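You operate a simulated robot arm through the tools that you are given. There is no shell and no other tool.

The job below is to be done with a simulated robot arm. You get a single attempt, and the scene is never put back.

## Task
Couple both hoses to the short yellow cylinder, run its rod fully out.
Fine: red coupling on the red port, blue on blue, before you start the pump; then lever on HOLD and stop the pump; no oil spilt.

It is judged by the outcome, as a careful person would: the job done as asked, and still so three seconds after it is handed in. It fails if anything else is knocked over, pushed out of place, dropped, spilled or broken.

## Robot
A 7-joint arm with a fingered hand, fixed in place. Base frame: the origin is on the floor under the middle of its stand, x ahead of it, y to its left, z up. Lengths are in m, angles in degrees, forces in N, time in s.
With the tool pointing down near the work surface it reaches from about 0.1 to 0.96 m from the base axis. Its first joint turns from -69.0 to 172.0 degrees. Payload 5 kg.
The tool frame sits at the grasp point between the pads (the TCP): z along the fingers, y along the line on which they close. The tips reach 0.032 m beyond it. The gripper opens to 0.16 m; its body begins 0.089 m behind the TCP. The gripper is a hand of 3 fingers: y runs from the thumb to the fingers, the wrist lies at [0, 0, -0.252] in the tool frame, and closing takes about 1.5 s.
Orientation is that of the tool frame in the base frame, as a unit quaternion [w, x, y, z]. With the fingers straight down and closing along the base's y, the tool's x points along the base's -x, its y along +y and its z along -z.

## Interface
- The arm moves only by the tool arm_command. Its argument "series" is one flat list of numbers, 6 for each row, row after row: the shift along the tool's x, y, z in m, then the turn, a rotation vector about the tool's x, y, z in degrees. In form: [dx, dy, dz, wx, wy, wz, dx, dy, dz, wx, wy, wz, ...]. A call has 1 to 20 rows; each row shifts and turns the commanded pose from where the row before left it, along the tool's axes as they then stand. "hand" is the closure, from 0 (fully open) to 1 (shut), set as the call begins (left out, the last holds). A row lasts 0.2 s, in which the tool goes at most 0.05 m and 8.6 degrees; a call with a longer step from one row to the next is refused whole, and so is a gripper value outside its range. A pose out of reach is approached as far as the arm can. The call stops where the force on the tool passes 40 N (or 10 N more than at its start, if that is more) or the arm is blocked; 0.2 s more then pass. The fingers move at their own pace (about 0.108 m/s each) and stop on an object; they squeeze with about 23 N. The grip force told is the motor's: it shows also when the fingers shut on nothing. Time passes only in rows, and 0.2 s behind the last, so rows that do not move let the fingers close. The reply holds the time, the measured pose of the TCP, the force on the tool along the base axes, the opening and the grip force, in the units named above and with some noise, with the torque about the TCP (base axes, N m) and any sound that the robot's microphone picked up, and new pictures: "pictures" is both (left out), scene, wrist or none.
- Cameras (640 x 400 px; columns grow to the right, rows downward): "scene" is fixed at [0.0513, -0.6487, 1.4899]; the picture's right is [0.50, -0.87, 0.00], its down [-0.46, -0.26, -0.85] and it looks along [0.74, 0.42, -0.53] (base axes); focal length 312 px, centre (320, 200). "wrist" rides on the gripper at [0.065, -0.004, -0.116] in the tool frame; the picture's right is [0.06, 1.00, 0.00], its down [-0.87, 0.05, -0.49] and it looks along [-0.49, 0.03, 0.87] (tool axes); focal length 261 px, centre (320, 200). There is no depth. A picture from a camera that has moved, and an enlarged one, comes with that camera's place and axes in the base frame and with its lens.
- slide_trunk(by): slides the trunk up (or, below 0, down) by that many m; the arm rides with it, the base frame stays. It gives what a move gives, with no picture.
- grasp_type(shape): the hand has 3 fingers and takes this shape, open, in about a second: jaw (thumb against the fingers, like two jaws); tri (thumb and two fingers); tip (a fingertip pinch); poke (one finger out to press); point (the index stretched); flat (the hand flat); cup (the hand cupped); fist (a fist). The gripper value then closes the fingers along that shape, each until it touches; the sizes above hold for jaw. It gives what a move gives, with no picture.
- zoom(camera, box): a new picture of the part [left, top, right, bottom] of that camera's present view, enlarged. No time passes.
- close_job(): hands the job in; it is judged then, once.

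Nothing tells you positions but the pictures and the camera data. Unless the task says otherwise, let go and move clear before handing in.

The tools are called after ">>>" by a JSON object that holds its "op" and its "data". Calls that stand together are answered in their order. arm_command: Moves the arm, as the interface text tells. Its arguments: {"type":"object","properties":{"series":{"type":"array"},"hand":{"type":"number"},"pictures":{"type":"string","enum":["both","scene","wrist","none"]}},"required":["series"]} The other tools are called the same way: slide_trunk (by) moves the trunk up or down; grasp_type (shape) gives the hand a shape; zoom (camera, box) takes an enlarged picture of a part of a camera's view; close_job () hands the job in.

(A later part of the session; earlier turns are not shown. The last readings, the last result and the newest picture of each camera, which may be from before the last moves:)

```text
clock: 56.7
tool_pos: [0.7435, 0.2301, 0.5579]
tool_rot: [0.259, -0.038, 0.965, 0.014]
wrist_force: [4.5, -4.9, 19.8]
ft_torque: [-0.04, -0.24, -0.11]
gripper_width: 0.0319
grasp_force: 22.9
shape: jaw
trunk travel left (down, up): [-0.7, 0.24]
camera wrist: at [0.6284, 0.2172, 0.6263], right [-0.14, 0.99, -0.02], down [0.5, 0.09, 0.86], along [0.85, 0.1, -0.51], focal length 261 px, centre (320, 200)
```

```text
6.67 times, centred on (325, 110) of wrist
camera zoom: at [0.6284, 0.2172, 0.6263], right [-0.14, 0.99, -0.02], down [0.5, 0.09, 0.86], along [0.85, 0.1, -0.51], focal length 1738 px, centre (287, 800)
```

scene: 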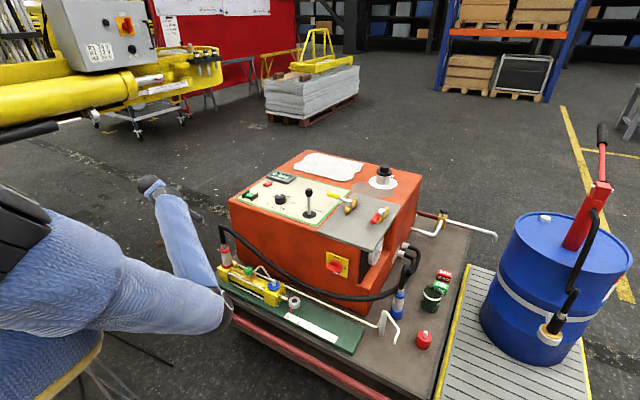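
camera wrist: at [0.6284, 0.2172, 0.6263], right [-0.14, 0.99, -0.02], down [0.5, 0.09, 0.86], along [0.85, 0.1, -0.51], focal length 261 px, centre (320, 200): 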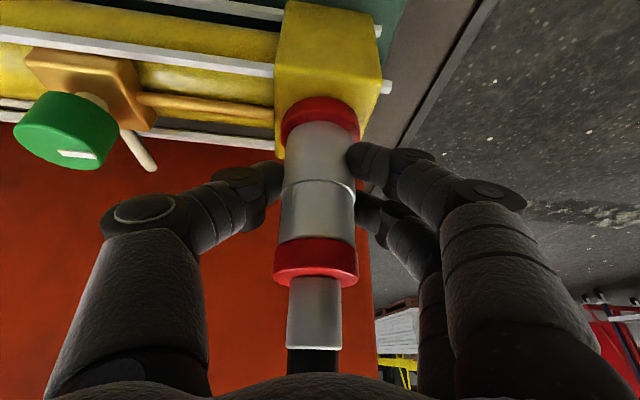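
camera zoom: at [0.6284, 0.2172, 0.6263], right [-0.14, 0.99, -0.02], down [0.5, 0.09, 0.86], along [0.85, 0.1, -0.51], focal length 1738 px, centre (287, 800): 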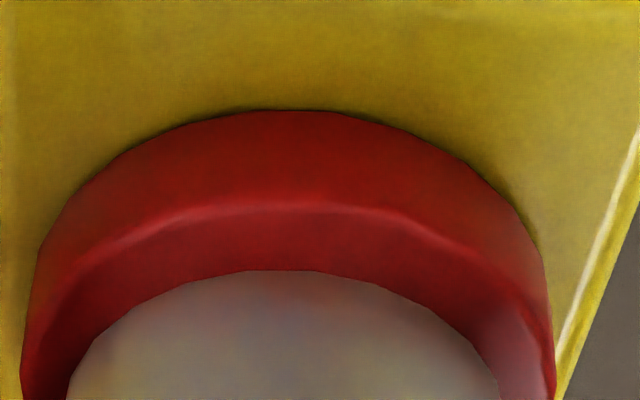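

It's well centred now. I'll press a little more at this alignment, then tug gently and watch the force.

>>> {"op": "arm_command", "data": {"series": [0.0007, 0, 0.0013, 0, 0, 0, 0.0007, 0, 0.0013, 0, 0, 0, 0, 0, 0, 0, 0, 0], "pictures": "none"}}

>>> {"op": "arm_command", "data": {"series": [-0.0015, 0, -0.0026, 0, 0, 0, -0.0015, 0, -0.0026, 0, 0, 0, -0.001, 0, -0.00173, 0, 0, 0], "pictures": "none"}}

>>> {"op": "arm_command", "data": {"series": [-0.001, 0, -0.00173, 0, 0, 0, -0.001, 0, -0.00173, 0, 0, 0], "pictures": "wrist"}}

>>> {"op": "zoom", "data": {"camera": "wrist", "box": [280, 80, 370, 140]}}

```text
clock: 57.5
tool_pos: [0.7428, 0.2313, 0.5563]
tool_rot: [0.26, -0.039, 0.965, 0.015]
wrist_force: [5.8, -4.0, 37.8]
ft_torque: [-0.12, -0.49, -0.08]
gripper_width: 0.0338
grasp_force: 23.6
shape: jaw
trunk travel left (down, up): [-0.7, 0.24]
```

```text
clock: 58.3
tool_pos: [0.7407, 0.229, 0.558]
tool_rot: [0.256, -0.04, 0.966, 0.012]
wrist_force: [-0.3, 0.5, 0.3]
ft_torque: [0.04, 0.06, -0.04]
gripper_width: 0.0323
grasp_force: 22.6
shape: jaw
trunk travel left (down, up): [-0.7, 0.24]
```

```text
clock: 58.9
tool_pos: [0.742, 0.2304, 0.564]
tool_rot: [0.257, -0.039, 0.965, 0.013]
wrist_force: [-0.3, 0.3, -3.3]
ft_torque: [0.02, 0.04, -0.01]
gripper_width: 0.0319
grasp_force: 22.6
shape: jaw
trunk travel left (down, up): [-0.7, 0.24]
camera wrist: at [0.6286, 0.2172, 0.6328], right [-0.14, 0.99, -0.03], down [0.5, 0.09, 0.86], along [0.85, 0.1, -0.51], focal length 261 px, centre (320, 200)
```

wrist: 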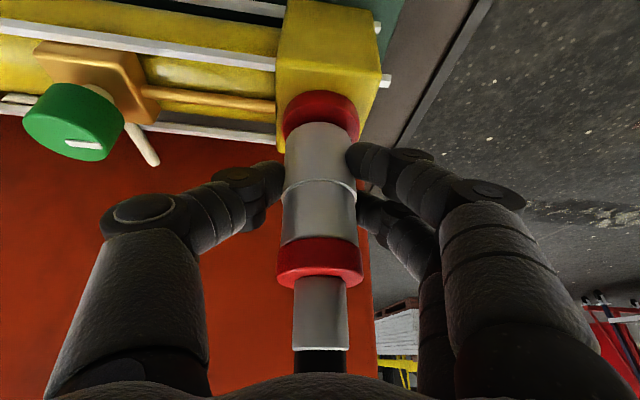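

```text
6.67 times, centred on (325, 110) of wrist
camera zoom: at [0.6286, 0.2172, 0.6328], right [-0.14, 0.99, -0.03], down [0.5, 0.09, 0.86], along [0.85, 0.1, -0.51], focal length 1738 px, centre (287, 800)
```

zoom: 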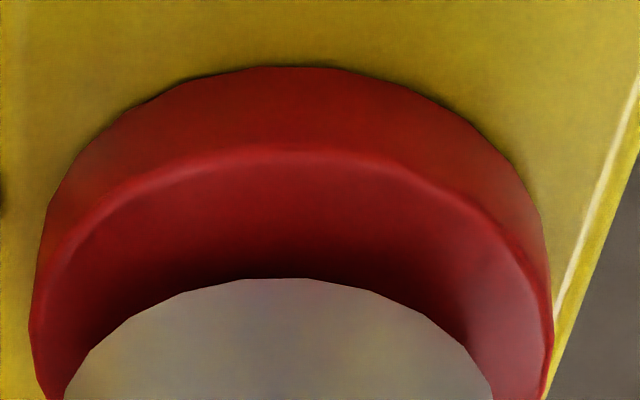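

It still lifts with only its own weight, so pushing alone doesn't lock it. I'll reseat it and try a small twist back and forth under light pressure.

>>> {"op": "arm_command", "data": {"series": [0.0015, 0, 0.0026, 0, 0, 0, 0.0015, 0, 0.0026, 0, 0, 0, 0.001, 0, 0.00173, 0, 0, 0, 0.001, 0, 0.00173, 0, 0, 0], "pictures": "none"}}

>>> {"op": "arm_command", "data": {"series": [0, 0, 0, 2.5, 0, 4.33, 0, 0, 0, 2.5, 0, 4.33, 0, 0, 0, 2.5, 0, 4.33, 0, 0, 0, 2.5, 0, 4.33], "pictures": "none"}}

>>> {"op": "arm_command", "data": {"series": [0, 0, 0, -2.5, 0, -4.33, 0, 0, 0, -2.5, 0, -4.33, 0, 0, 0, -2.5, 0, -4.33, 0, 0, 0, -2.5, 0, -4.33], "pictures": "wrist"}}

>>> {"op": "zoom", "data": {"camera": "wrist", "box": [280, 80, 370, 140]}}

```text
clock: 59.9
tool_pos: [0.7431, 0.2293, 0.5565]
tool_rot: [0.259, -0.038, 0.965, 0.014]
wrist_force: [-0.2, -3.9, 15.6]
ft_torque: [0.03, -0.14, -0.05]
gripper_width: 0.0326
grasp_force: 22.5
shape: jaw
trunk travel left (down, up): [-0.7, 0.24]
```

```text
clock: 60.9
tool_pos: [0.7426, 0.2315, 0.5562]
tool_rot: [0.255, 0.129, 0.958, -0.031]
wrist_force: [0.1, 4.6, 17.7]
ft_torque: [0.2, -0.15, 0.13]
gripper_width: 0.0326
grasp_force: 23.1
shape: jaw
trunk travel left (down, up): [-0.7, 0.24]
```

```text
clock: 61.9
tool_pos: [0.7421, 0.2288, 0.5549]
tool_rot: [0.257, -0.039, 0.966, 0.015]
wrist_force: [2.1, -3.1, 17.0]
ft_torque: [-0.02, -0.14, -0.12]
gripper_width: 0.0331
grasp_force: 22.8
shape: jaw
trunk travel left (down, up): [-0.7, 0.24]
camera wrist: at [0.6279, 0.2168, 0.6241], right [-0.14, 0.99, -0.02], down [0.5, 0.09, 0.86], along [0.85, 0.11, -0.51], focal length 261 px, centre (320, 200)
```

wrist: 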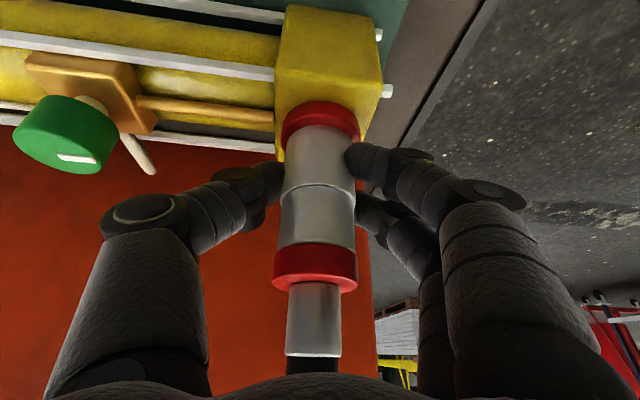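

```text
6.67 times, centred on (325, 110) of wrist
camera zoom: at [0.6279, 0.2168, 0.6241], right [-0.14, 0.99, -0.02], down [0.5, 0.09, 0.86], along [0.85, 0.11, -0.51], focal length 1738 px, centre (287, 800)
```

zoom: 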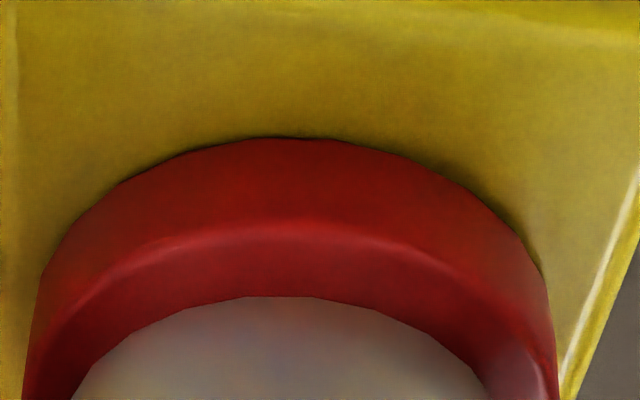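

The twist makes no difference. I'll release it on the port, back away, and look at the joint from a low side angle to see whether there is a gap.

>>> {"op": "arm_command", "data": {"series": [-0.0013, 0, -0.0022, 0, 0, 0, 0, 0, 0, 0, 0, 0], "pictures": "none"}}

>>> {"op": "arm_command", "data": {"series": [0, 0, 0, 0, 0, 0, 0, 0, 0, 0, 0, 0, 0, 0, 0, 0, 0, 0, 0, 0, 0, 0, 0, 0, 0, 0, -0.03, 0, 0, 0, 0, 0, -0.04, 0, 0, 0, 0, 0, -0.04, 0, 0, 0, 0, 0, -0.04, 0, 0, 0, 0, 0, 0, 0, -7.67, 0, 0, 0, 0, 0, -7.67, 0, 0, 0, 0, 0, -7.67, 0, 0.0373, 0.0026, 0.0122, 0, 0, 0, 0.0373, 0.0026, 0.0122, 0, 0, 0, 0.0373, 0.0026, 0.0122, 0, 0, 0, 0.0373, 0.0026, 0.0122, 0, 0, 0], "hand": 0.5, "pictures": "both"}}

>>> {"op": "zoom", "data": {"camera": "wrist", "box": [280, 130, 360, 230]}}

```text
clock: 62.5
tool_pos: [0.7427, 0.23, 0.5569]
tool_rot: [0.258, -0.04, 0.965, 0.014]
wrist_force: [1.2, -1.5, 4.9]
ft_torque: [0.06, -0.06, -0.03]
gripper_width: 0.0325
grasp_force: 23.2
shape: jaw
trunk travel left (down, up): [-0.7, 0.24]
```

```text
clock: 65.7
tool_pos: [0.6182, 0.2302, 0.5403]
tool_rot: [0.445, -0.036, 0.895, 0.022]
wrist_force: [0.6, 0.6, -0.4]
ft_torque: [0.02, 0.0, 0.02]
gripper_width: 0.0794
grasp_force: 0.1
shape: jaw
trunk travel left (down, up): [-0.7, 0.24]
camera wrist: at [0.4859, 0.2171, 0.5588], right [-0.12, 0.99, -0.04], down [0.13, 0.06, 0.99], along [0.98, 0.11, -0.13], focal length 261 px, centre (320, 200)
```

scene: 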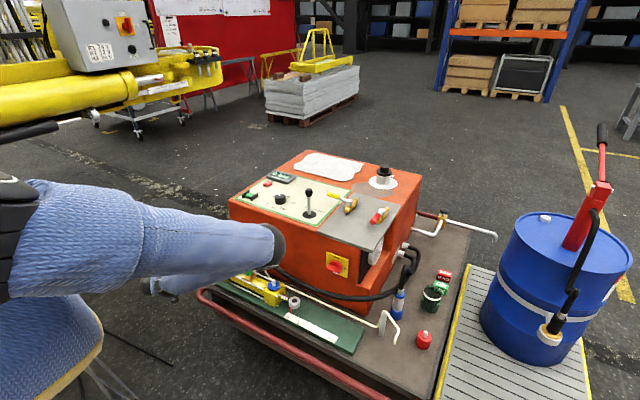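
wrist: 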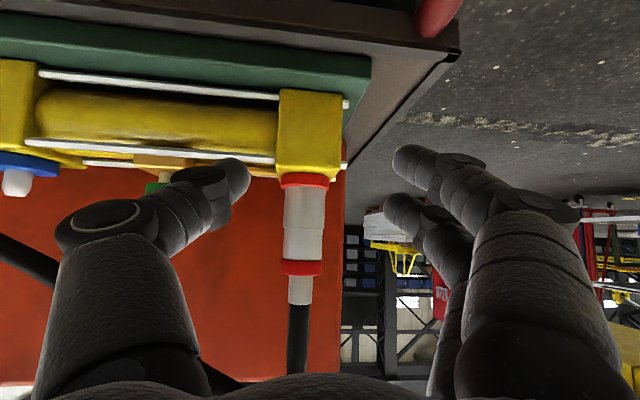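

```text
4.00 times, centred on (320, 180) of wrist
camera zoom: at [0.4859, 0.2171, 0.5588], right [-0.12, 0.99, -0.04], down [0.13, 0.06, 0.99], along [0.98, 0.11, -0.13], focal length 1043 px, centre (320, 280)
```

zoom: 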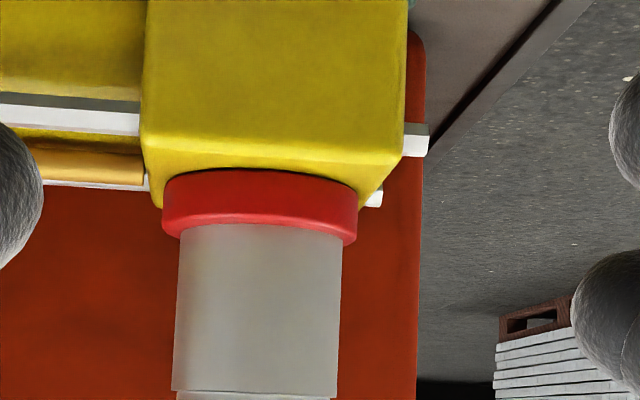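

From the side the coupling sits flush, upright and concentric on the red disc, with no gap. I'll re-grip it once more without pressing and lift very slightly, to learn whether it locks once let go.

>>> {"op": "arm_command", "data": {"series": [-0.0373, -0.0026, -0.0122, 0, 0, 0, -0.0373, -0.0026, -0.0122, 0, 0, 0, -0.0373, -0.0026, -0.0122, 0, 0, 0, -0.0373, -0.0026, -0.0122, 0, 0, 0, 0, 0, 0, 0, 7.67, 0, 0, 0, 0, 0, 7.67, 0, 0, 0, 0, 0, 7.67, 0, 0, 0, 0.04, 0, 0, 0, 0, 0, 0.04, 0, 0, 0, 0, 0, 0.04, 0, 0, 0, -0.0018, 0, 0.027, 0, 0, 0, 0, 0, 0, 0, 0, 0], "hand": 0.5, "pictures": "wrist"}}

>>> {"op": "arm_command", "data": {"series": [0, 0, 0, 0, 0, 0, 0, 0, 0, 0, 0, 0, 0, 0, 0, 0, 0, 0, 0, 0, 0, 0, 0, 0, 0, 0, 0, 0, 0, 0, 0, 0, 0, 0, 0, 0], "hand": 1.0, "pictures": "none"}}

>>> {"op": "arm_command", "data": {"series": [-0.0005, 0, -0.00087, 0, 0, 0, -0.0005, 0, -0.00087, 0, 0, 0, -0.0005, 0, -0.00087, 0, 0, 0], "pictures": "none"}}

>>> {"op": "arm_command", "data": {"series": [-0.0005, 0, -0.00087, 0, 0, 0, -0.0005, 0, -0.00087, 0, 0, 0], "pictures": "wrist"}}

```text
clock: 68.3
tool_pos: [0.7436, 0.2281, 0.5618]
tool_rot: [0.257, -0.038, 0.966, 0.014]
wrist_force: [-0.5, -0.2, -0.5]
ft_torque: [0.01, 0.02, 0.02]
gripper_width: 0.0796
grasp_force: 0.0
shape: jaw
trunk travel left (down, up): [-0.7, 0.24]
camera wrist: at [0.6285, 0.216, 0.6301], right [-0.14, 0.99, -0.02], down [0.5, 0.09, 0.86], along [0.85, 0.1, -0.51], focal length 261 px, centre (320, 200)
```

wrist: 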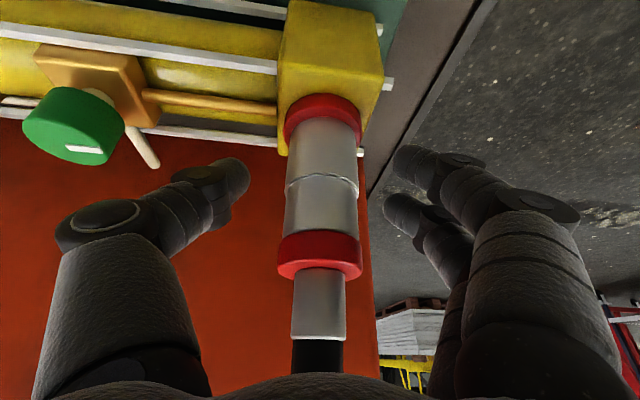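

```text
clock: 69.7
tool_pos: [0.7432, 0.2291, 0.5602]
tool_rot: [0.258, -0.038, 0.965, 0.012]
wrist_force: [0.1, -0.6, 0.5]
ft_torque: [0.03, 0.02, -0.01]
gripper_width: 0.0318
grasp_force: 23.2
shape: jaw
trunk travel left (down, up): [-0.7, 0.24]
```

```text
clock: 70.5
tool_pos: [0.7438, 0.2308, 0.5638]
tool_rot: [0.258, -0.038, 0.965, 0.013]
wrist_force: [-0.1, -0.5, -3.9]
ft_torque: [-0.04, 0.02, -0.03]
gripper_width: 0.0319
grasp_force: 22.8
shape: jaw
trunk travel left (down, up): [-0.7, 0.24]
```

```text
clock: 71.1
tool_pos: [0.7424, 0.232, 0.5669]
tool_rot: [0.258, -0.04, 0.965, 0.014]
wrist_force: [-0.4, 0.0, -3.9]
ft_torque: [-0.02, 0.02, 0.03]
gripper_width: 0.0318
grasp_force: 23.2
shape: jaw
trunk travel left (down, up): [-0.7, 0.24]
camera wrist: at [0.6282, 0.2178, 0.6348], right [-0.14, 0.99, -0.02], down [0.5, 0.09, 0.86], along [0.85, 0.1, -0.51], focal length 261 px, centre (320, 200)
```

wrist: 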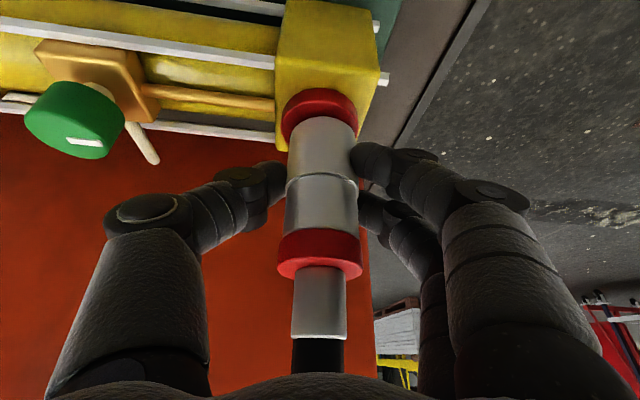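

It still lifts freely. The ridge in the middle of the sleeve looked uneven, so the lower part may be a sliding locking sleeve; I'll zoom in on it.

>>> {"op": "zoom", "data": {"camera": "wrist", "box": [260, 90, 380, 350]}}

>>> {"op": "zoom", "data": {"camera": "wrist", "box": [275, 150, 375, 215]}}

```text
1.54 times, centred on (320, 220) of wrist
camera zoom: at [0.6282, 0.2178, 0.6348], right [-0.14, 0.99, -0.02], down [0.5, 0.09, 0.86], along [0.85, 0.1, -0.51], focal length 401 px, centre (320, 169)
```

zoom: 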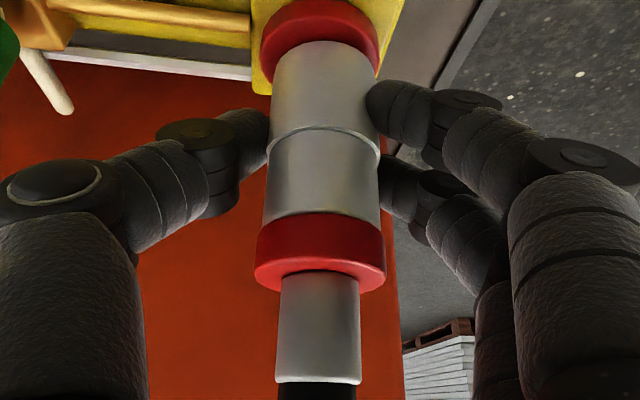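

```text
6.15 times, centred on (325, 182) of wrist
camera zoom: at [0.6282, 0.2178, 0.6348], right [-0.14, 0.99, -0.02], down [0.5, 0.09, 0.86], along [0.85, 0.1, -0.51], focal length 1604 px, centre (289, 308)
```

zoom: 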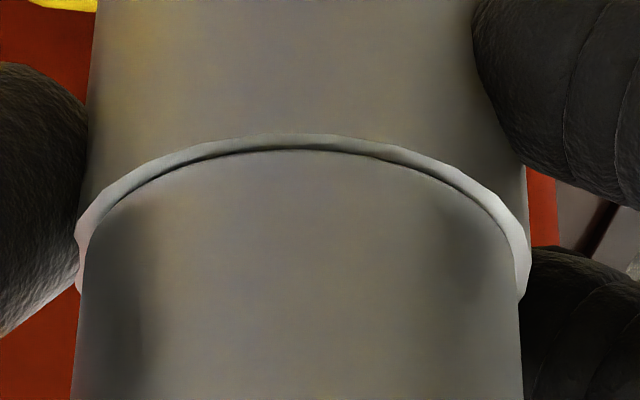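

The lower sleeve is a separate sliding part with a flange, and I have been gripping and lifting by that flange, which would release a quick coupling. I'll set it down again, let go, then re-grip higher on the red ring (the body), push there, and test from there.

>>> {"op": "arm_command", "data": {"series": [0.001, -0.001, 0.00173, 0, 0, 0, 0.001, 0, 0.00173, 0, 0, 0, 0.0008, 0, 0.0013, 0, 0, 0, 0, 0, 0, 0, 0, 0], "pictures": "none"}}

>>> {"op": "arm_command", "data": {"series": [0, 0, 0, 0, 0, 0, 0, 0, 0, 0, 0, 0, 0, 0, 0, 0, 0, 0, 0, 0, 0, 0, 0, 0, -0.006, 0, -0.0104, 0, 0, 0, -0.006, 0, -0.0104, 0, 0, 0, -0.0055, 0, -0.0095, 0, 0, 0, 0, 0, 0, 0, 0, 0], "hand": 0.5, "pictures": "wrist"}}

>>> {"op": "zoom", "data": {"camera": "wrist", "box": [260, 90, 380, 350]}}

```text
clock: 72.1
tool_pos: [0.7428, 0.2294, 0.5615]
tool_rot: [0.257, -0.038, 0.965, 0.014]
wrist_force: [1.1, -0.4, 1.2]
ft_torque: [0.02, -0.01, -0.03]
gripper_width: 0.0319
grasp_force: 23.0
shape: jaw
trunk travel left (down, up): [-0.7, 0.24]
```

```text
clock: 73.9
tool_pos: [0.7431, 0.2278, 0.5962]
tool_rot: [0.258, -0.039, 0.965, 0.013]
wrist_force: [-0.5, 0.3, 0.3]
ft_torque: [-0.02, 0.0, 0.03]
gripper_width: 0.0792
grasp_force: 0.1
shape: jaw
trunk travel left (down, up): [-0.7, 0.24]
camera wrist: at [0.6283, 0.215, 0.6651], right [-0.14, 0.99, -0.03], down [0.5, 0.09, 0.86], along [0.85, 0.1, -0.51], focal length 261 px, centre (320, 200)
```

wrist: 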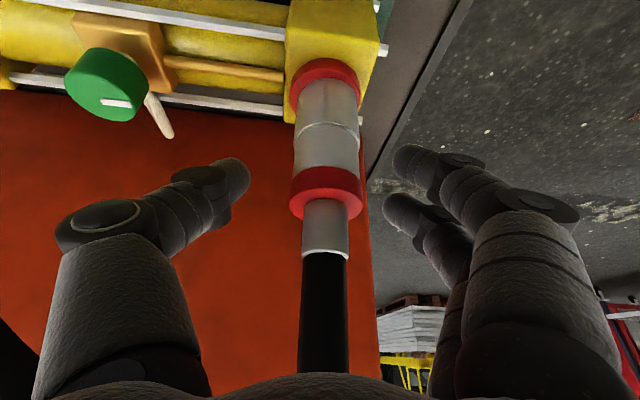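

```text
1.54 times, centred on (320, 220) of wrist
camera zoom: at [0.6283, 0.215, 0.6651], right [-0.14, 0.99, -0.03], down [0.5, 0.09, 0.86], along [0.85, 0.1, -0.51], focal length 401 px, centre (320, 169)
```

zoom: 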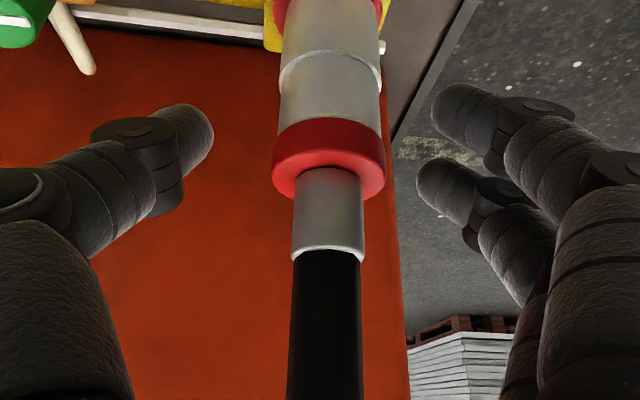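

The hand is level with the red ring and needs 3 mm to +y. I'll centre, grip the ring and push the body down.

>>> {"op": "arm_command", "data": {"series": [0.001, 0.0028, 0.0017, 0, 0, 0, 0, 0, 0, 0, 0, 0], "pictures": "none"}}

>>> {"op": "arm_command", "data": {"series": [0, 0, 0, 0, 0, 0, 0, 0, 0, 0, 0, 0, 0, 0, 0, 0, 0, 0, 0, 0, 0, 0, 0, 0, 0, 0, 0, 0, 0, 0, 0, 0, 0, 0, 0, 0], "hand": 1.0, "pictures": "wrist"}}

>>> {"op": "arm_command", "data": {"series": [0.0008, 0, 0.0013, 0, 0, 0, 0.0008, 0, 0.0013, 0, 0, 0, 0.0008, 0, 0.0013, 0, 0, 0], "pictures": "wrist"}}

```text
clock: 74.5
tool_pos: [0.742, 0.2301, 0.5935]
tool_rot: [0.258, -0.038, 0.965, 0.014]
wrist_force: [0.5, 0.0, 0.2]
ft_torque: [-0.02, 0.0, 0.03]
gripper_width: 0.0793
grasp_force: 0.0
shape: jaw
trunk travel left (down, up): [-0.7, 0.24]
```

```text
clock: 75.9
tool_pos: [0.7428, 0.2303, 0.5938]
tool_rot: [0.257, -0.04, 0.965, 0.014]
wrist_force: [0.5, -0.3, 1.0]
ft_torque: [0.01, 0.04, 0.02]
gripper_width: 0.0298
grasp_force: 22.8
shape: jaw
trunk travel left (down, up): [-0.7, 0.24]
camera wrist: at [0.6282, 0.218, 0.6625], right [-0.14, 0.99, -0.03], down [0.5, 0.09, 0.86], along [0.85, 0.1, -0.51], focal length 261 px, centre (320, 200)
```

wrist: 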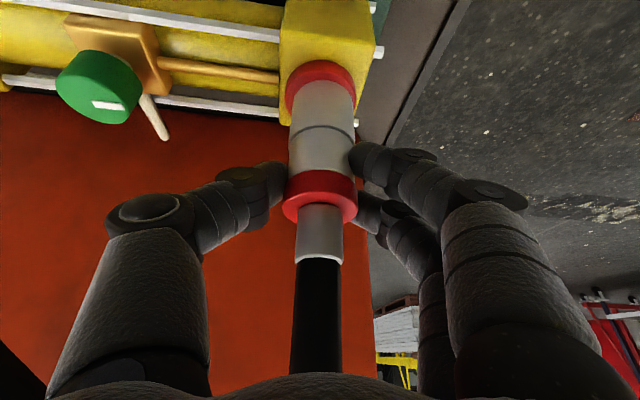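

```text
clock: 76.7
tool_pos: [0.7422, 0.2308, 0.591]
tool_rot: [0.259, -0.038, 0.965, 0.015]
wrist_force: [2.5, -5.5, 23.9]
ft_torque: [-0.23, -0.2, -0.04]
gripper_width: 0.0309
grasp_force: 23.0
shape: jaw
trunk travel left (down, up): [-0.7, 0.24]
camera wrist: at [0.6283, 0.2184, 0.6605], right [-0.14, 0.99, -0.02], down [0.5, 0.09, 0.86], along [0.86, 0.11, -0.51], focal length 261 px, centre (320, 200)
```

wrist: 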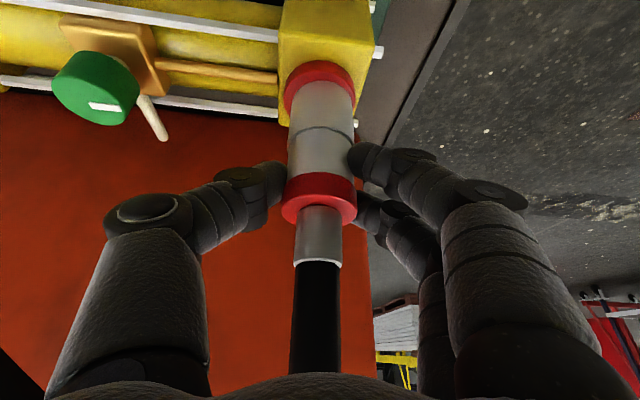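

Gripping just at the ring, I'm pressing with about 24 N. I'll press a bit more, then lift a few millimetres and see if it resists.

>>> {"op": "arm_command", "data": {"series": [0.0008, 0, 0.0013, 0, 0, 0, 0.0005, 0, 0.0009, 0, 0, 0, 0, 0, 0, 0, 0, 0], "pictures": "wrist"}}

>>> {"op": "zoom", "data": {"camera": "wrist", "box": [270, 50, 380, 150]}}

>>> {"op": "arm_command", "data": {"series": [-0.0013, 0, -0.0022, 0, 0, 0, -0.0013, 0, -0.0022, 0, 0, 0, -0.001, 0, -0.00173, 0, 0, 0], "pictures": "none"}}

>>> {"op": "arm_command", "data": {"series": [-0.001, 0, -0.00173, 0, 0, 0, -0.0005, 0, -0.0009, 0, 0, 0], "pictures": "wrist"}}

>>> {"op": "zoom", "data": {"camera": "wrist", "box": [270, 50, 380, 150]}}

```text
clock: 77.4
tool_pos: [0.7437, 0.2333, 0.5915]
tool_rot: [0.26, -0.038, 0.965, 0.015]
wrist_force: [-3.7, -5.7, 21.4]
ft_torque: [-0.25, -0.05, -0.05]
gripper_width: 0.0321
grasp_force: 22.8
shape: jaw
trunk travel left (down, up): [-0.7, 0.24]
stopped in row 3: the force on the tool passed its limit at 40 N (the readings are from after the stop); the commanded pose is now the measured one
camera wrist: at [0.6295, 0.22, 0.6595], right [-0.13, 0.99, -0.02], down [0.5, 0.09, 0.86], along [0.86, 0.11, -0.51], focal length 261 px, centre (320, 200)
```

wrist: 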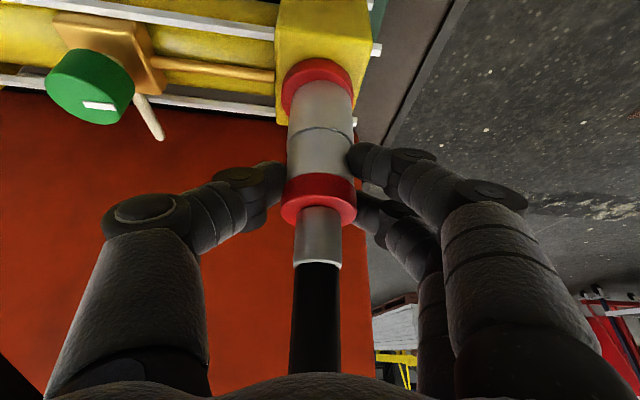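

```text
4.00 times, centred on (325, 100) of wrist
camera zoom: at [0.6295, 0.22, 0.6595], right [-0.13, 0.99, -0.02], down [0.5, 0.09, 0.86], along [0.86, 0.11, -0.51], focal length 1043 px, centre (300, 600)
```

zoom: 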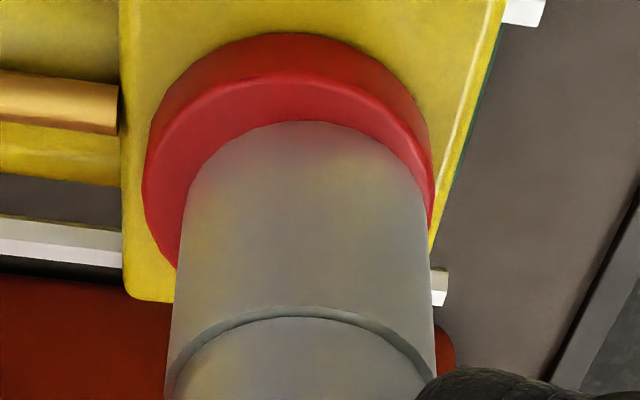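

```text
clock: 78.2
tool_pos: [0.7433, 0.232, 0.5954]
tool_rot: [0.257, -0.04, 0.965, 0.015]
wrist_force: [-1.6, 0.1, -4.3]
ft_torque: [-0.06, 0.09, -0.04]
gripper_width: 0.031
grasp_force: 23.0
shape: jaw
trunk travel left (down, up): [-0.7, 0.24]
```

```text
clock: 78.8
tool_pos: [0.7443, 0.2328, 0.5986]
tool_rot: [0.259, -0.038, 0.965, 0.014]
wrist_force: [-0.1, -1.1, -4.0]
ft_torque: [-0.09, 0.09, -0.04]
gripper_width: 0.0306
grasp_force: 23.2
shape: jaw
trunk travel left (down, up): [-0.7, 0.24]
camera wrist: at [0.6289, 0.22, 0.6674], right [-0.14, 0.99, -0.02], down [0.5, 0.09, 0.86], along [0.85, 0.1, -0.51], focal length 261 px, centre (320, 200)
```

wrist: 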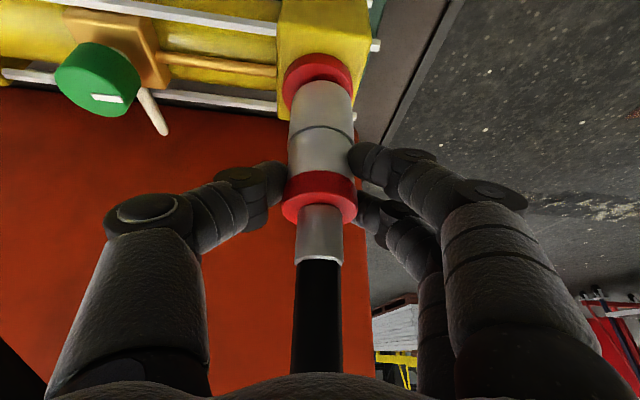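

```text
4.00 times, centred on (325, 100) of wrist
camera zoom: at [0.6289, 0.22, 0.6674], right [-0.14, 0.99, -0.02], down [0.5, 0.09, 0.86], along [0.85, 0.1, -0.51], focal length 1043 px, centre (300, 600)
```

zoom: 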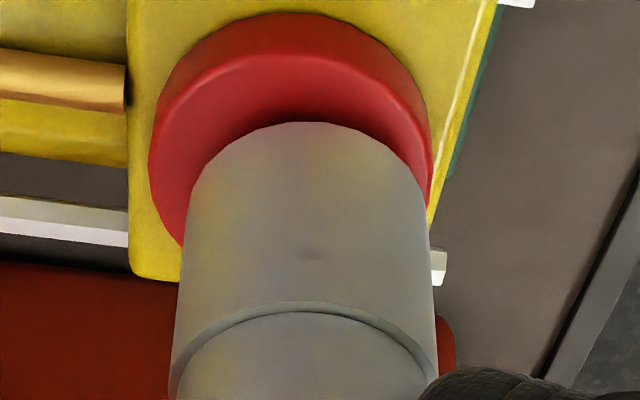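

It seats flush but lifts with only its own weight however I hold it, just as it did from its parking stub, so it seems to be held by the fit alone. I'll reseat it gently, release and verify.

>>> {"op": "arm_command", "data": {"series": [0.0008, -0.0022, -0.0005, 0, 0, 0, 0.0012, 0, 0.0021, 0, 0, 0, 0.0012, 0, 0.0021, 0, 0, 0, 0.0012, 0, 0.0021, 0, 0, 0, 0.0008, 0, 0.0013, 0, 0, 0], "pictures": "wrist"}}

>>> {"op": "zoom", "data": {"camera": "wrist", "box": [270, 50, 380, 150]}}

```text
clock: 80.0
tool_pos: [0.7437, 0.2309, 0.592]
tool_rot: [0.26, -0.038, 0.965, 0.015]
wrist_force: [3.5, -0.5, 12.7]
ft_torque: [-0.06, -0.14, 0.01]
gripper_width: 0.0307
grasp_force: 23.0
shape: jaw
trunk travel left (down, up): [-0.7, 0.24]
camera wrist: at [0.6283, 0.2177, 0.6604], right [-0.13, 0.99, -0.02], down [0.5, 0.09, 0.86], along [0.86, 0.11, -0.51], focal length 261 px, centre (320, 200)
```

wrist: 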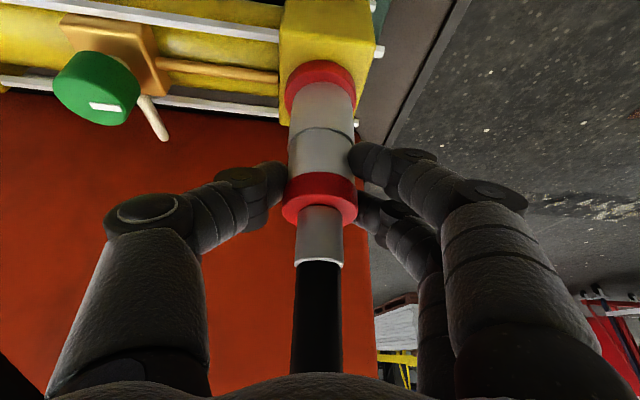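

```text
4.00 times, centred on (325, 100) of wrist
camera zoom: at [0.6283, 0.2177, 0.6604], right [-0.13, 0.99, -0.02], down [0.5, 0.09, 0.86], along [0.86, 0.11, -0.51], focal length 1043 px, centre (300, 600)
```

zoom: 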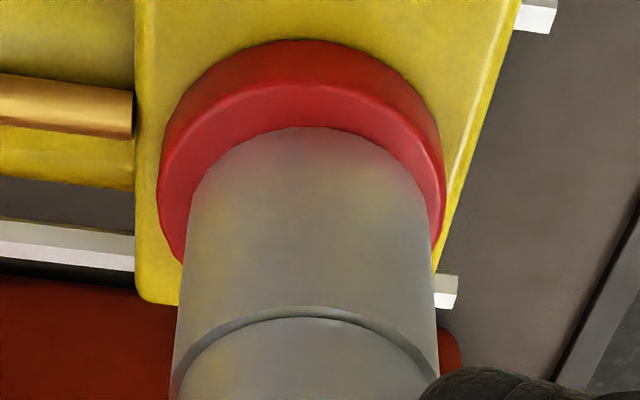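

It's seated again with a steady light press. I'll release, back off the same way, and check it from both cameras.

>>> {"op": "arm_command", "data": {"series": [-0.001, 0, -0.0017, 0, 0, 0, 0, 0, 0, 0, 0, 0], "pictures": "none"}}

>>> {"op": "arm_command", "data": {"series": [0, 0, 0, 0, 0, 0, 0, 0, 0, 0, 0, 0, 0, 0, 0, 0, 0, 0, 0, 0, 0, 0, 0, 0, 0, 0, -0.03, 0, 0, 0, 0, 0, -0.04, 0, 0, 0, 0, 0, -0.04, 0, 0, 0, -0.02, 0.03, -0.03, 0, 0, 0, -0.02, 0.03, -0.03, 0, 0, 0, -0.02, 0.03, -0.03, 0, 0, 0], "hand": 0.4, "pictures": "both"}}

>>> {"op": "zoom", "data": {"camera": "scene", "box": [220, 250, 245, 275]}}

>>> {"op": "zoom", "data": {"camera": "scene", "box": [200, 210, 420, 330]}}

```text
clock: 80.6
tool_pos: [0.7416, 0.23, 0.5923]
tool_rot: [0.259, -0.038, 0.965, 0.015]
wrist_force: [3.7, 1.1, 9.5]
ft_torque: [0.03, -0.13, 0.01]
gripper_width: 0.0306
grasp_force: 22.4
shape: jaw
trunk travel left (down, up): [-0.7, 0.24]
```

```text
clock: 82.8
tool_pos: [0.6882, 0.3152, 0.7955]
tool_rot: [0.259, -0.038, 0.965, 0.014]
wrist_force: [0.9, -0.1, -0.2]
ft_torque: [-0.03, -0.03, -0.01]
gripper_width: 0.0957
grasp_force: 0.1
shape: jaw
trunk travel left (down, up): [-0.7, 0.24]
camera wrist: at [0.5734, 0.3023, 0.8638], right [-0.13, 0.99, -0.02], down [0.5, 0.09, 0.86], along [0.85, 0.1, -0.51], focal length 261 px, centre (320, 200)
```

scene: 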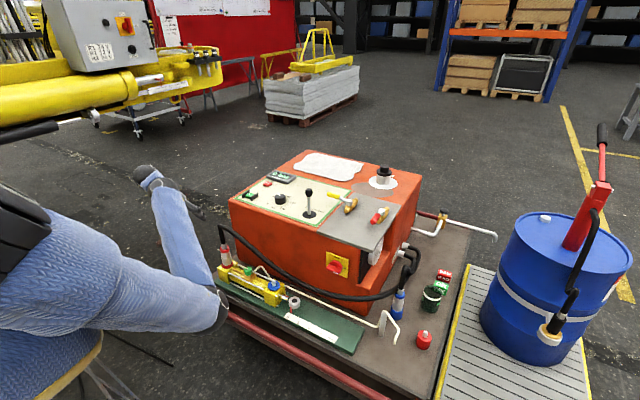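
wrist: 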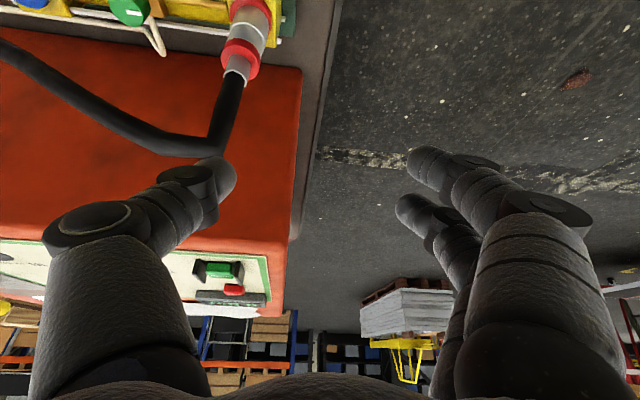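

```text
16.00 times, centred on (232, 262) of scene
camera zoom: at [0.0513, -0.6487, 1.4899], right [0.5, -0.87, 0.0], down [-0.46, -0.26, -0.85], along [0.74, 0.42, -0.53], focal length 4995 px, centre (1720, -800)
```

zoom: 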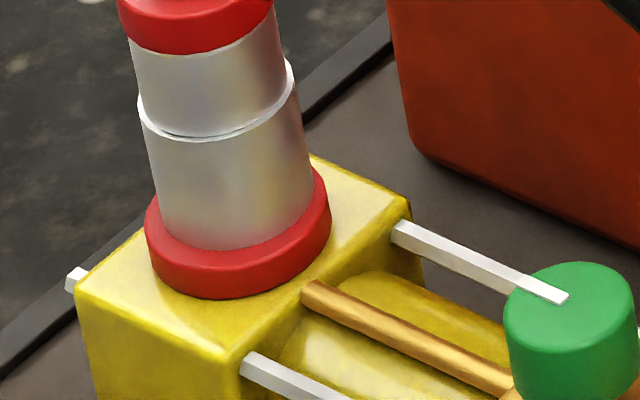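

```text
2.91 times, centred on (310, 270) of scene
camera zoom: at [0.0513, -0.6487, 1.4899], right [0.5, -0.87, 0.0], down [-0.46, -0.26, -0.85], along [0.74, 0.42, -0.53], focal length 908 px, centre (349, -4)
```

zoom: 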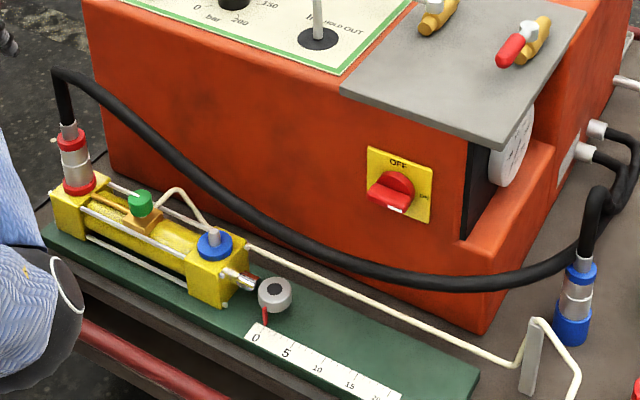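

Red is on the red port and upright. Now for blue: I'll zoom in on the blue coupling and see how the red hose runs past it.

>>> {"op": "zoom", "data": {"camera": "scene", "box": [360, 230, 440, 330]}}

>>> {"op": "zoom", "data": {"camera": "scene", "box": [385, 250, 425, 300]}}

```text
4.00 times, centred on (400, 280) of scene
camera zoom: at [0.0513, -0.6487, 1.4899], right [0.5, -0.87, 0.0], down [-0.46, -0.26, -0.85], along [0.74, 0.42, -0.53], focal length 1249 px, centre (0, -120)
```

zoom: 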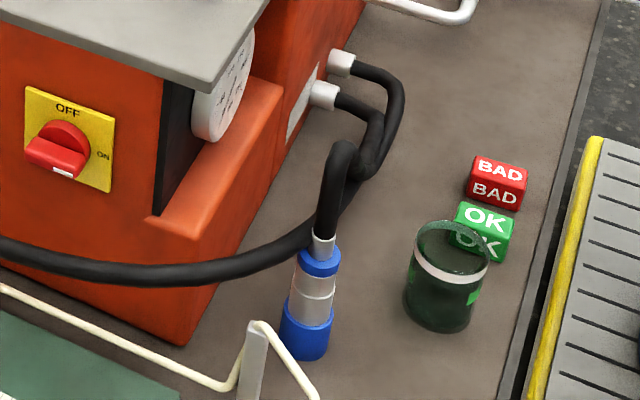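

```text
8.00 times, centred on (405, 275) of scene
camera zoom: at [0.0513, -0.6487, 1.4899], right [0.5, -0.87, 0.0], down [-0.46, -0.26, -0.85], along [0.74, 0.42, -0.53], focal length 2498 px, centre (-360, -400)
```

zoom: 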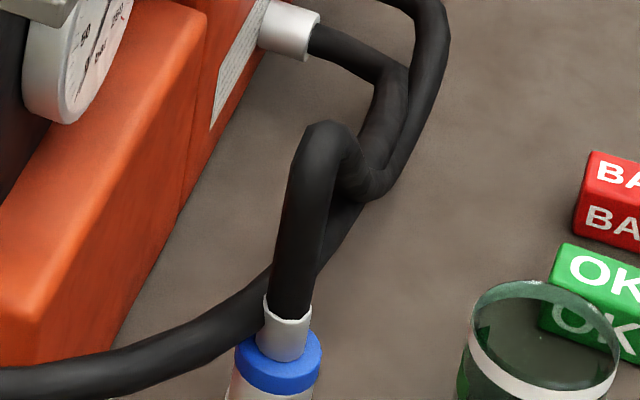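

The red hose now passes low between the blue coupling and the unit, and the space on the −y side is free. I'll swing the hand around at a safe height to the blue coupling.

>>> {"op": "arm_command", "data": {"series": [0.0096, -0.0143, -0.03, 0, 0, 0, 0.0096, -0.0143, -0.03, 0, 0, 0, 0.0096, -0.0143, -0.03, 0, 0, 0, 0.0096, -0.0143, -0.03, 0, 0, 0, 0.0035, -0.0465, -0.002, 0, 0, 0, 0.0035, -0.0465, -0.002, 0, 0, 0, 0.0035, -0.0465, -0.002, 0, 0, 0, 0.0035, -0.0465, -0.002, 0, 0, 0, 0.0035, -0.0465, -0.002, 0, 0, 0, 0.0035, -0.0465, -0.002, 0, 0, 0, 0.0035, -0.0465, -0.002, 0, 0, 0, 0.0035, -0.0465, -0.002, 0, 0, 0, 0.0035, -0.0465, -0.002, 0, 0, 0, 0.0035, -0.0465, -0.002, 0, 0, 0, 0.0035, -0.0465, -0.002, 0, 0, 0, 0.0035, -0.0465, -0.002, 0, 0, 0, 0.0035, -0.0465, -0.002, 0, 0, 0, 0.0035, -0.0465, -0.002, 0, 0, 0, 0.0035, -0.0465, -0.002, 0, 0, 0], "hand": 0.45, "pictures": "both"}}

```text
clock: 86.8
tool_pos: [0.5972, -0.4539, 0.8749]
tool_rot: [0.258, -0.038, 0.965, 0.015]
wrist_force: [0.5, -0.3, -0.8]
ft_torque: [0.02, 0.02, -0.01]
gripper_width: 0.0883
grasp_force: 0.2
shape: jaw
trunk travel left (down, up): [-0.7, 0.24]
camera wrist: at [0.4823, -0.466, 0.9423], right [-0.14, 0.99, -0.02], down [0.5, 0.09, 0.86], along [0.85, 0.11, -0.51], focal length 261 px, centre (320, 200)
```

scene: 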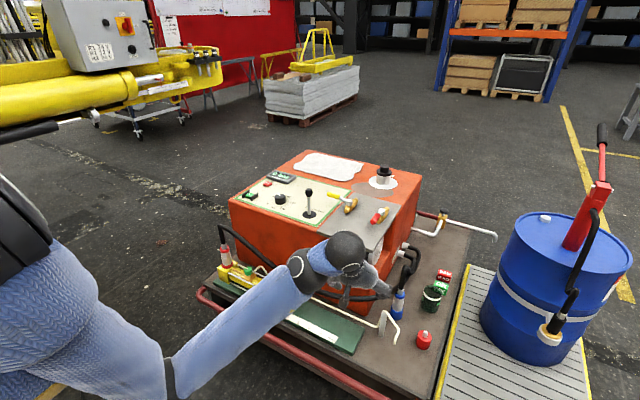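
wrist: 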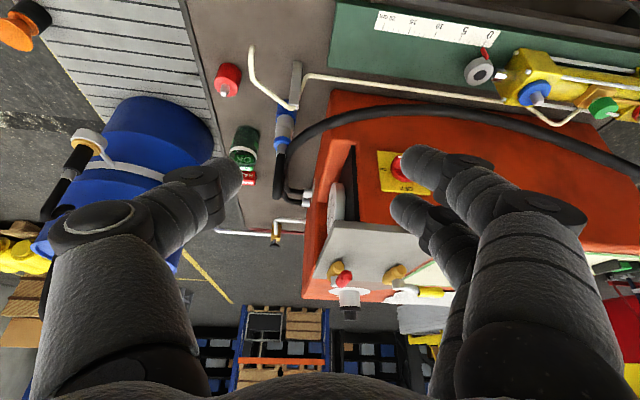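

Red still stands on its port. I'll turn the hand slightly and move in behind the blue coupling.

>>> {"op": "arm_command", "data": {"series": [0, 0, 0, -2.5, 0, -4.33, 0, 0, 0, -2.5, 0, -4.33, -0.0169, -0.0218, 0.0288, 0, 0, 0, -0.0169, -0.0218, 0.0288, 0, 0, 0, -0.0169, -0.0218, 0.0288, 0, 0, 0, -0.0169, -0.0218, 0.0288, 0, 0, 0, -0.0169, -0.0218, 0.0288, 0, 0, 0, -0.0169, -0.0218, 0.0288, 0, 0, 0], "pictures": "both"}}

>>> {"op": "zoom", "data": {"camera": "wrist", "box": [250, 0, 400, 180]}}

```text
clock: 88.6
tool_pos: [0.798, -0.517, 0.7627]
tool_rot: [0.258, -0.122, 0.958, 0.038]
wrist_force: [-0.1, -1.0, -0.4]
ft_torque: [-0.01, 0.0, 0.01]
gripper_width: 0.0882
grasp_force: 0.0
shape: jaw
out of reach, approached as far as the arm can: row 2
trunk travel left (down, up): [-0.7, 0.24]
camera wrist: at [0.6871, -0.5498, 0.8309], right [-0.3, 0.95, -0.02], down [0.48, 0.17, 0.86], along [0.82, 0.25, -0.51], focal length 261 px, centre (320, 200)
```

scene: 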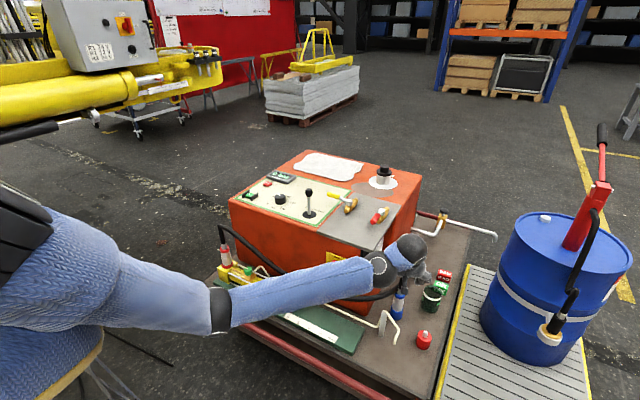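
wrist: 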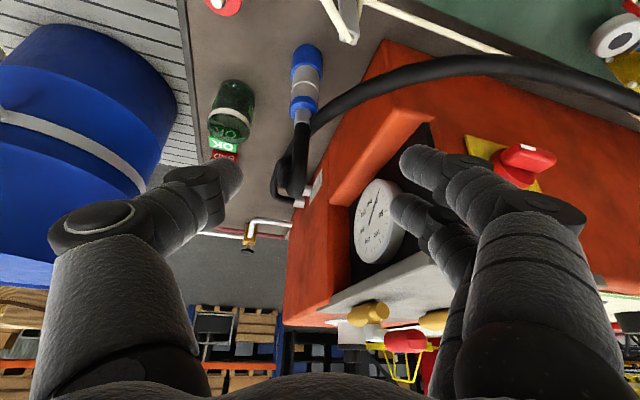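

```text
2.22 times, centred on (325, 90) of wrist
camera zoom: at [0.6871, -0.5498, 0.8309], right [-0.3, 0.95, -0.02], down [0.48, 0.17, 0.86], along [0.82, 0.25, -0.51], focal length 579 px, centre (309, 444)
```

zoom: 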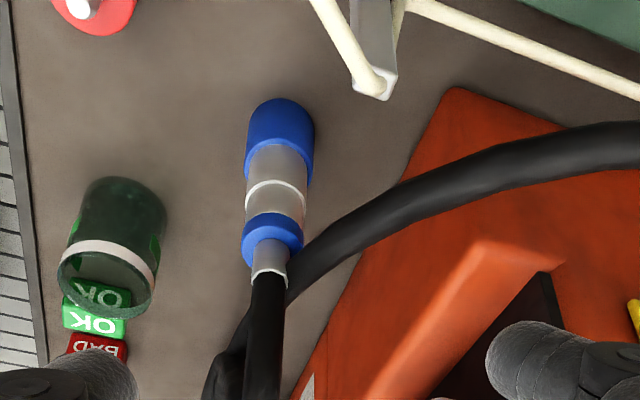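

The blue coupling's axis is at about [0.933, -0.5025]. I'll advance along the finger axis to a pre-grasp at the height of its blue ring.

>>> {"op": "arm_command", "data": {"series": [0, -0.0056, 0.031, 0, 0, 0, 0, -0.0056, 0.031, 0, 0, 0, 0, -0.0056, 0.031, 0, 0, 0, 0, -0.0056, 0.031, 0, 0, 0, 0, 0, 0.04, 0, 0, 0], "pictures": "both"}}

>>> {"op": "zoom", "data": {"camera": "wrist", "box": [240, 20, 400, 220]}}

```text
clock: 89.8
tool_pos: [0.88, -0.5185, 0.6217]
tool_rot: [0.257, -0.122, 0.958, 0.038]
wrist_force: [-0.5, 0.6, -0.5]
ft_torque: [0.0, 0.02, -0.01]
gripper_width: 0.088
grasp_force: 0.1
shape: jaw
trunk travel left (down, up): [-0.7, 0.24]
camera wrist: at [0.7699, -0.551, 0.6904], right [-0.31, 0.95, -0.02], down [0.48, 0.17, 0.86], along [0.82, 0.25, -0.51], focal length 261 px, centre (320, 200)
```

scene: 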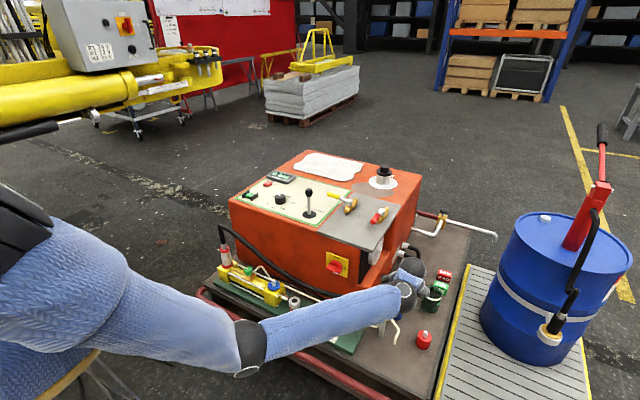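
wrist: 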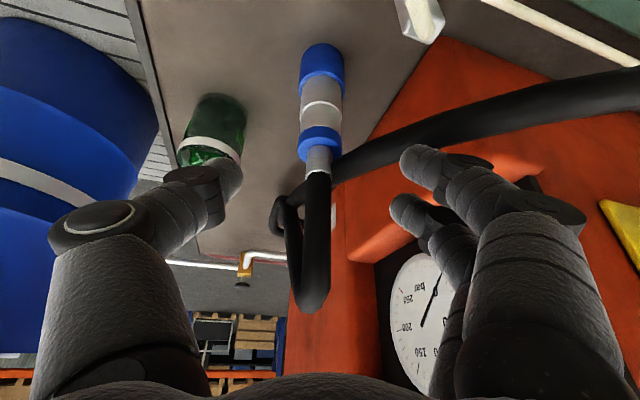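

```text
2.00 times, centred on (320, 120) of wrist
camera zoom: at [0.7699, -0.551, 0.6904], right [-0.31, 0.95, -0.02], down [0.48, 0.17, 0.86], along [0.82, 0.25, -0.51], focal length 521 px, centre (320, 360)
```

zoom: 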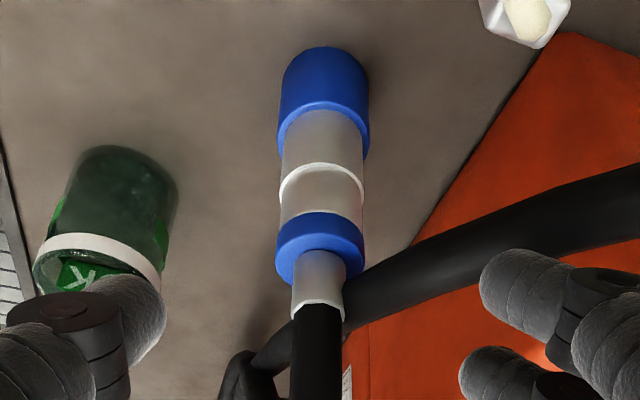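

The blue coupling is centred between the fingers and the jar is well clear. I'll move in the last 10 cm and close around the ring and upper body.

>>> {"op": "arm_command", "data": {"series": [-0.0015, 0.0005, 0.0348, 0, 0, 0, -0.0015, 0.0005, 0.0348, 0, 0, 0, -0.0015, 0.0005, 0.0348, 0, 0, 0], "pictures": "wrist"}}

>>> {"op": "zoom", "data": {"camera": "wrist", "box": [260, 40, 400, 260]}}

```text
clock: 90.6
tool_pos: [0.936, -0.501, 0.5337]
tool_rot: [0.257, -0.122, 0.958, 0.038]
wrist_force: [-0.1, -0.8, 0.0]
ft_torque: [0.04, -0.03, -0.01]
gripper_width: 0.0883
grasp_force: 0.1
shape: jaw
trunk travel left (down, up): [-0.7, 0.24]
camera wrist: at [0.8249, -0.5335, 0.6023], right [-0.3, 0.95, -0.02], down [0.48, 0.17, 0.86], along [0.82, 0.25, -0.51], focal length 261 px, centre (320, 200)
```

wrist: 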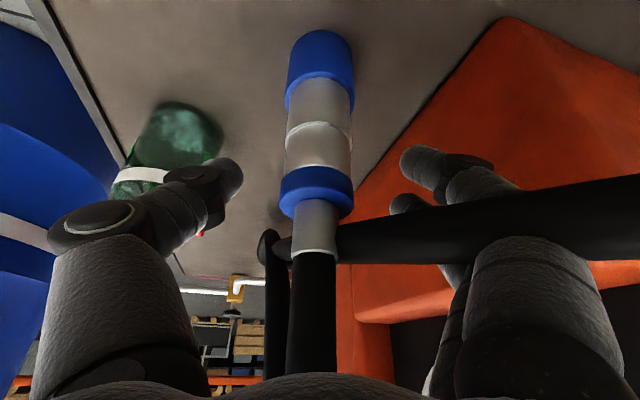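

```text
1.82 times, centred on (330, 150) of wrist
camera zoom: at [0.8249, -0.5335, 0.6023], right [-0.3, 0.95, -0.02], down [0.48, 0.17, 0.86], along [0.82, 0.25, -0.51], focal length 474 px, centre (302, 291)
```

zoom: 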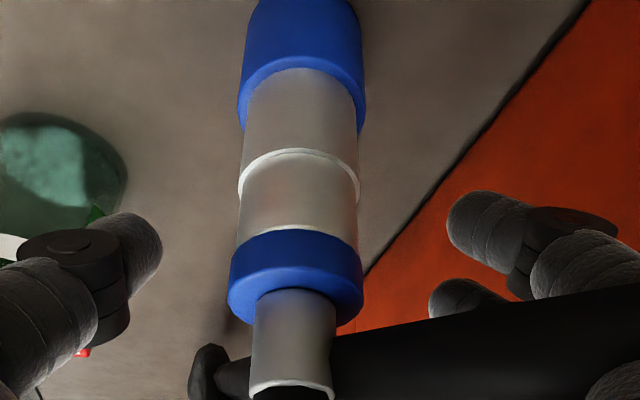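

The red hose crosses close to the fingers on the +y side. I'll zoom in there before closing the hand.

>>> {"op": "zoom", "data": {"camera": "wrist", "box": [320, 120, 620, 320]}}

>>> {"op": "zoom", "data": {"camera": "scene", "box": [350, 220, 470, 340]}}

```text
2.00 times, centred on (470, 220) of wrist
camera zoom: at [0.8249, -0.5335, 0.6023], right [-0.3, 0.95, -0.02], down [0.48, 0.17, 0.86], along [0.82, 0.25, -0.51], focal length 521 px, centre (20, 160)
```

zoom: 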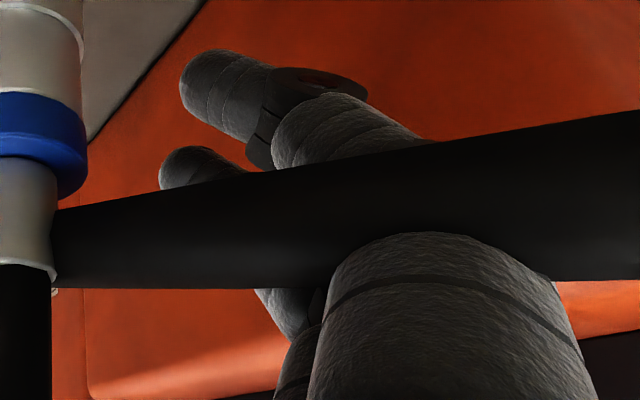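

```text
3.33 times, centred on (410, 280) of scene
camera zoom: at [0.0513, -0.6487, 1.4899], right [0.5, -0.87, 0.0], down [-0.46, -0.26, -0.85], along [0.74, 0.42, -0.53], focal length 1041 px, centre (20, -67)
```

zoom: 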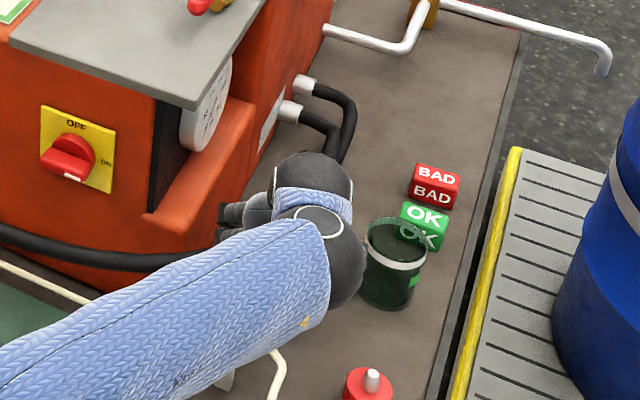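

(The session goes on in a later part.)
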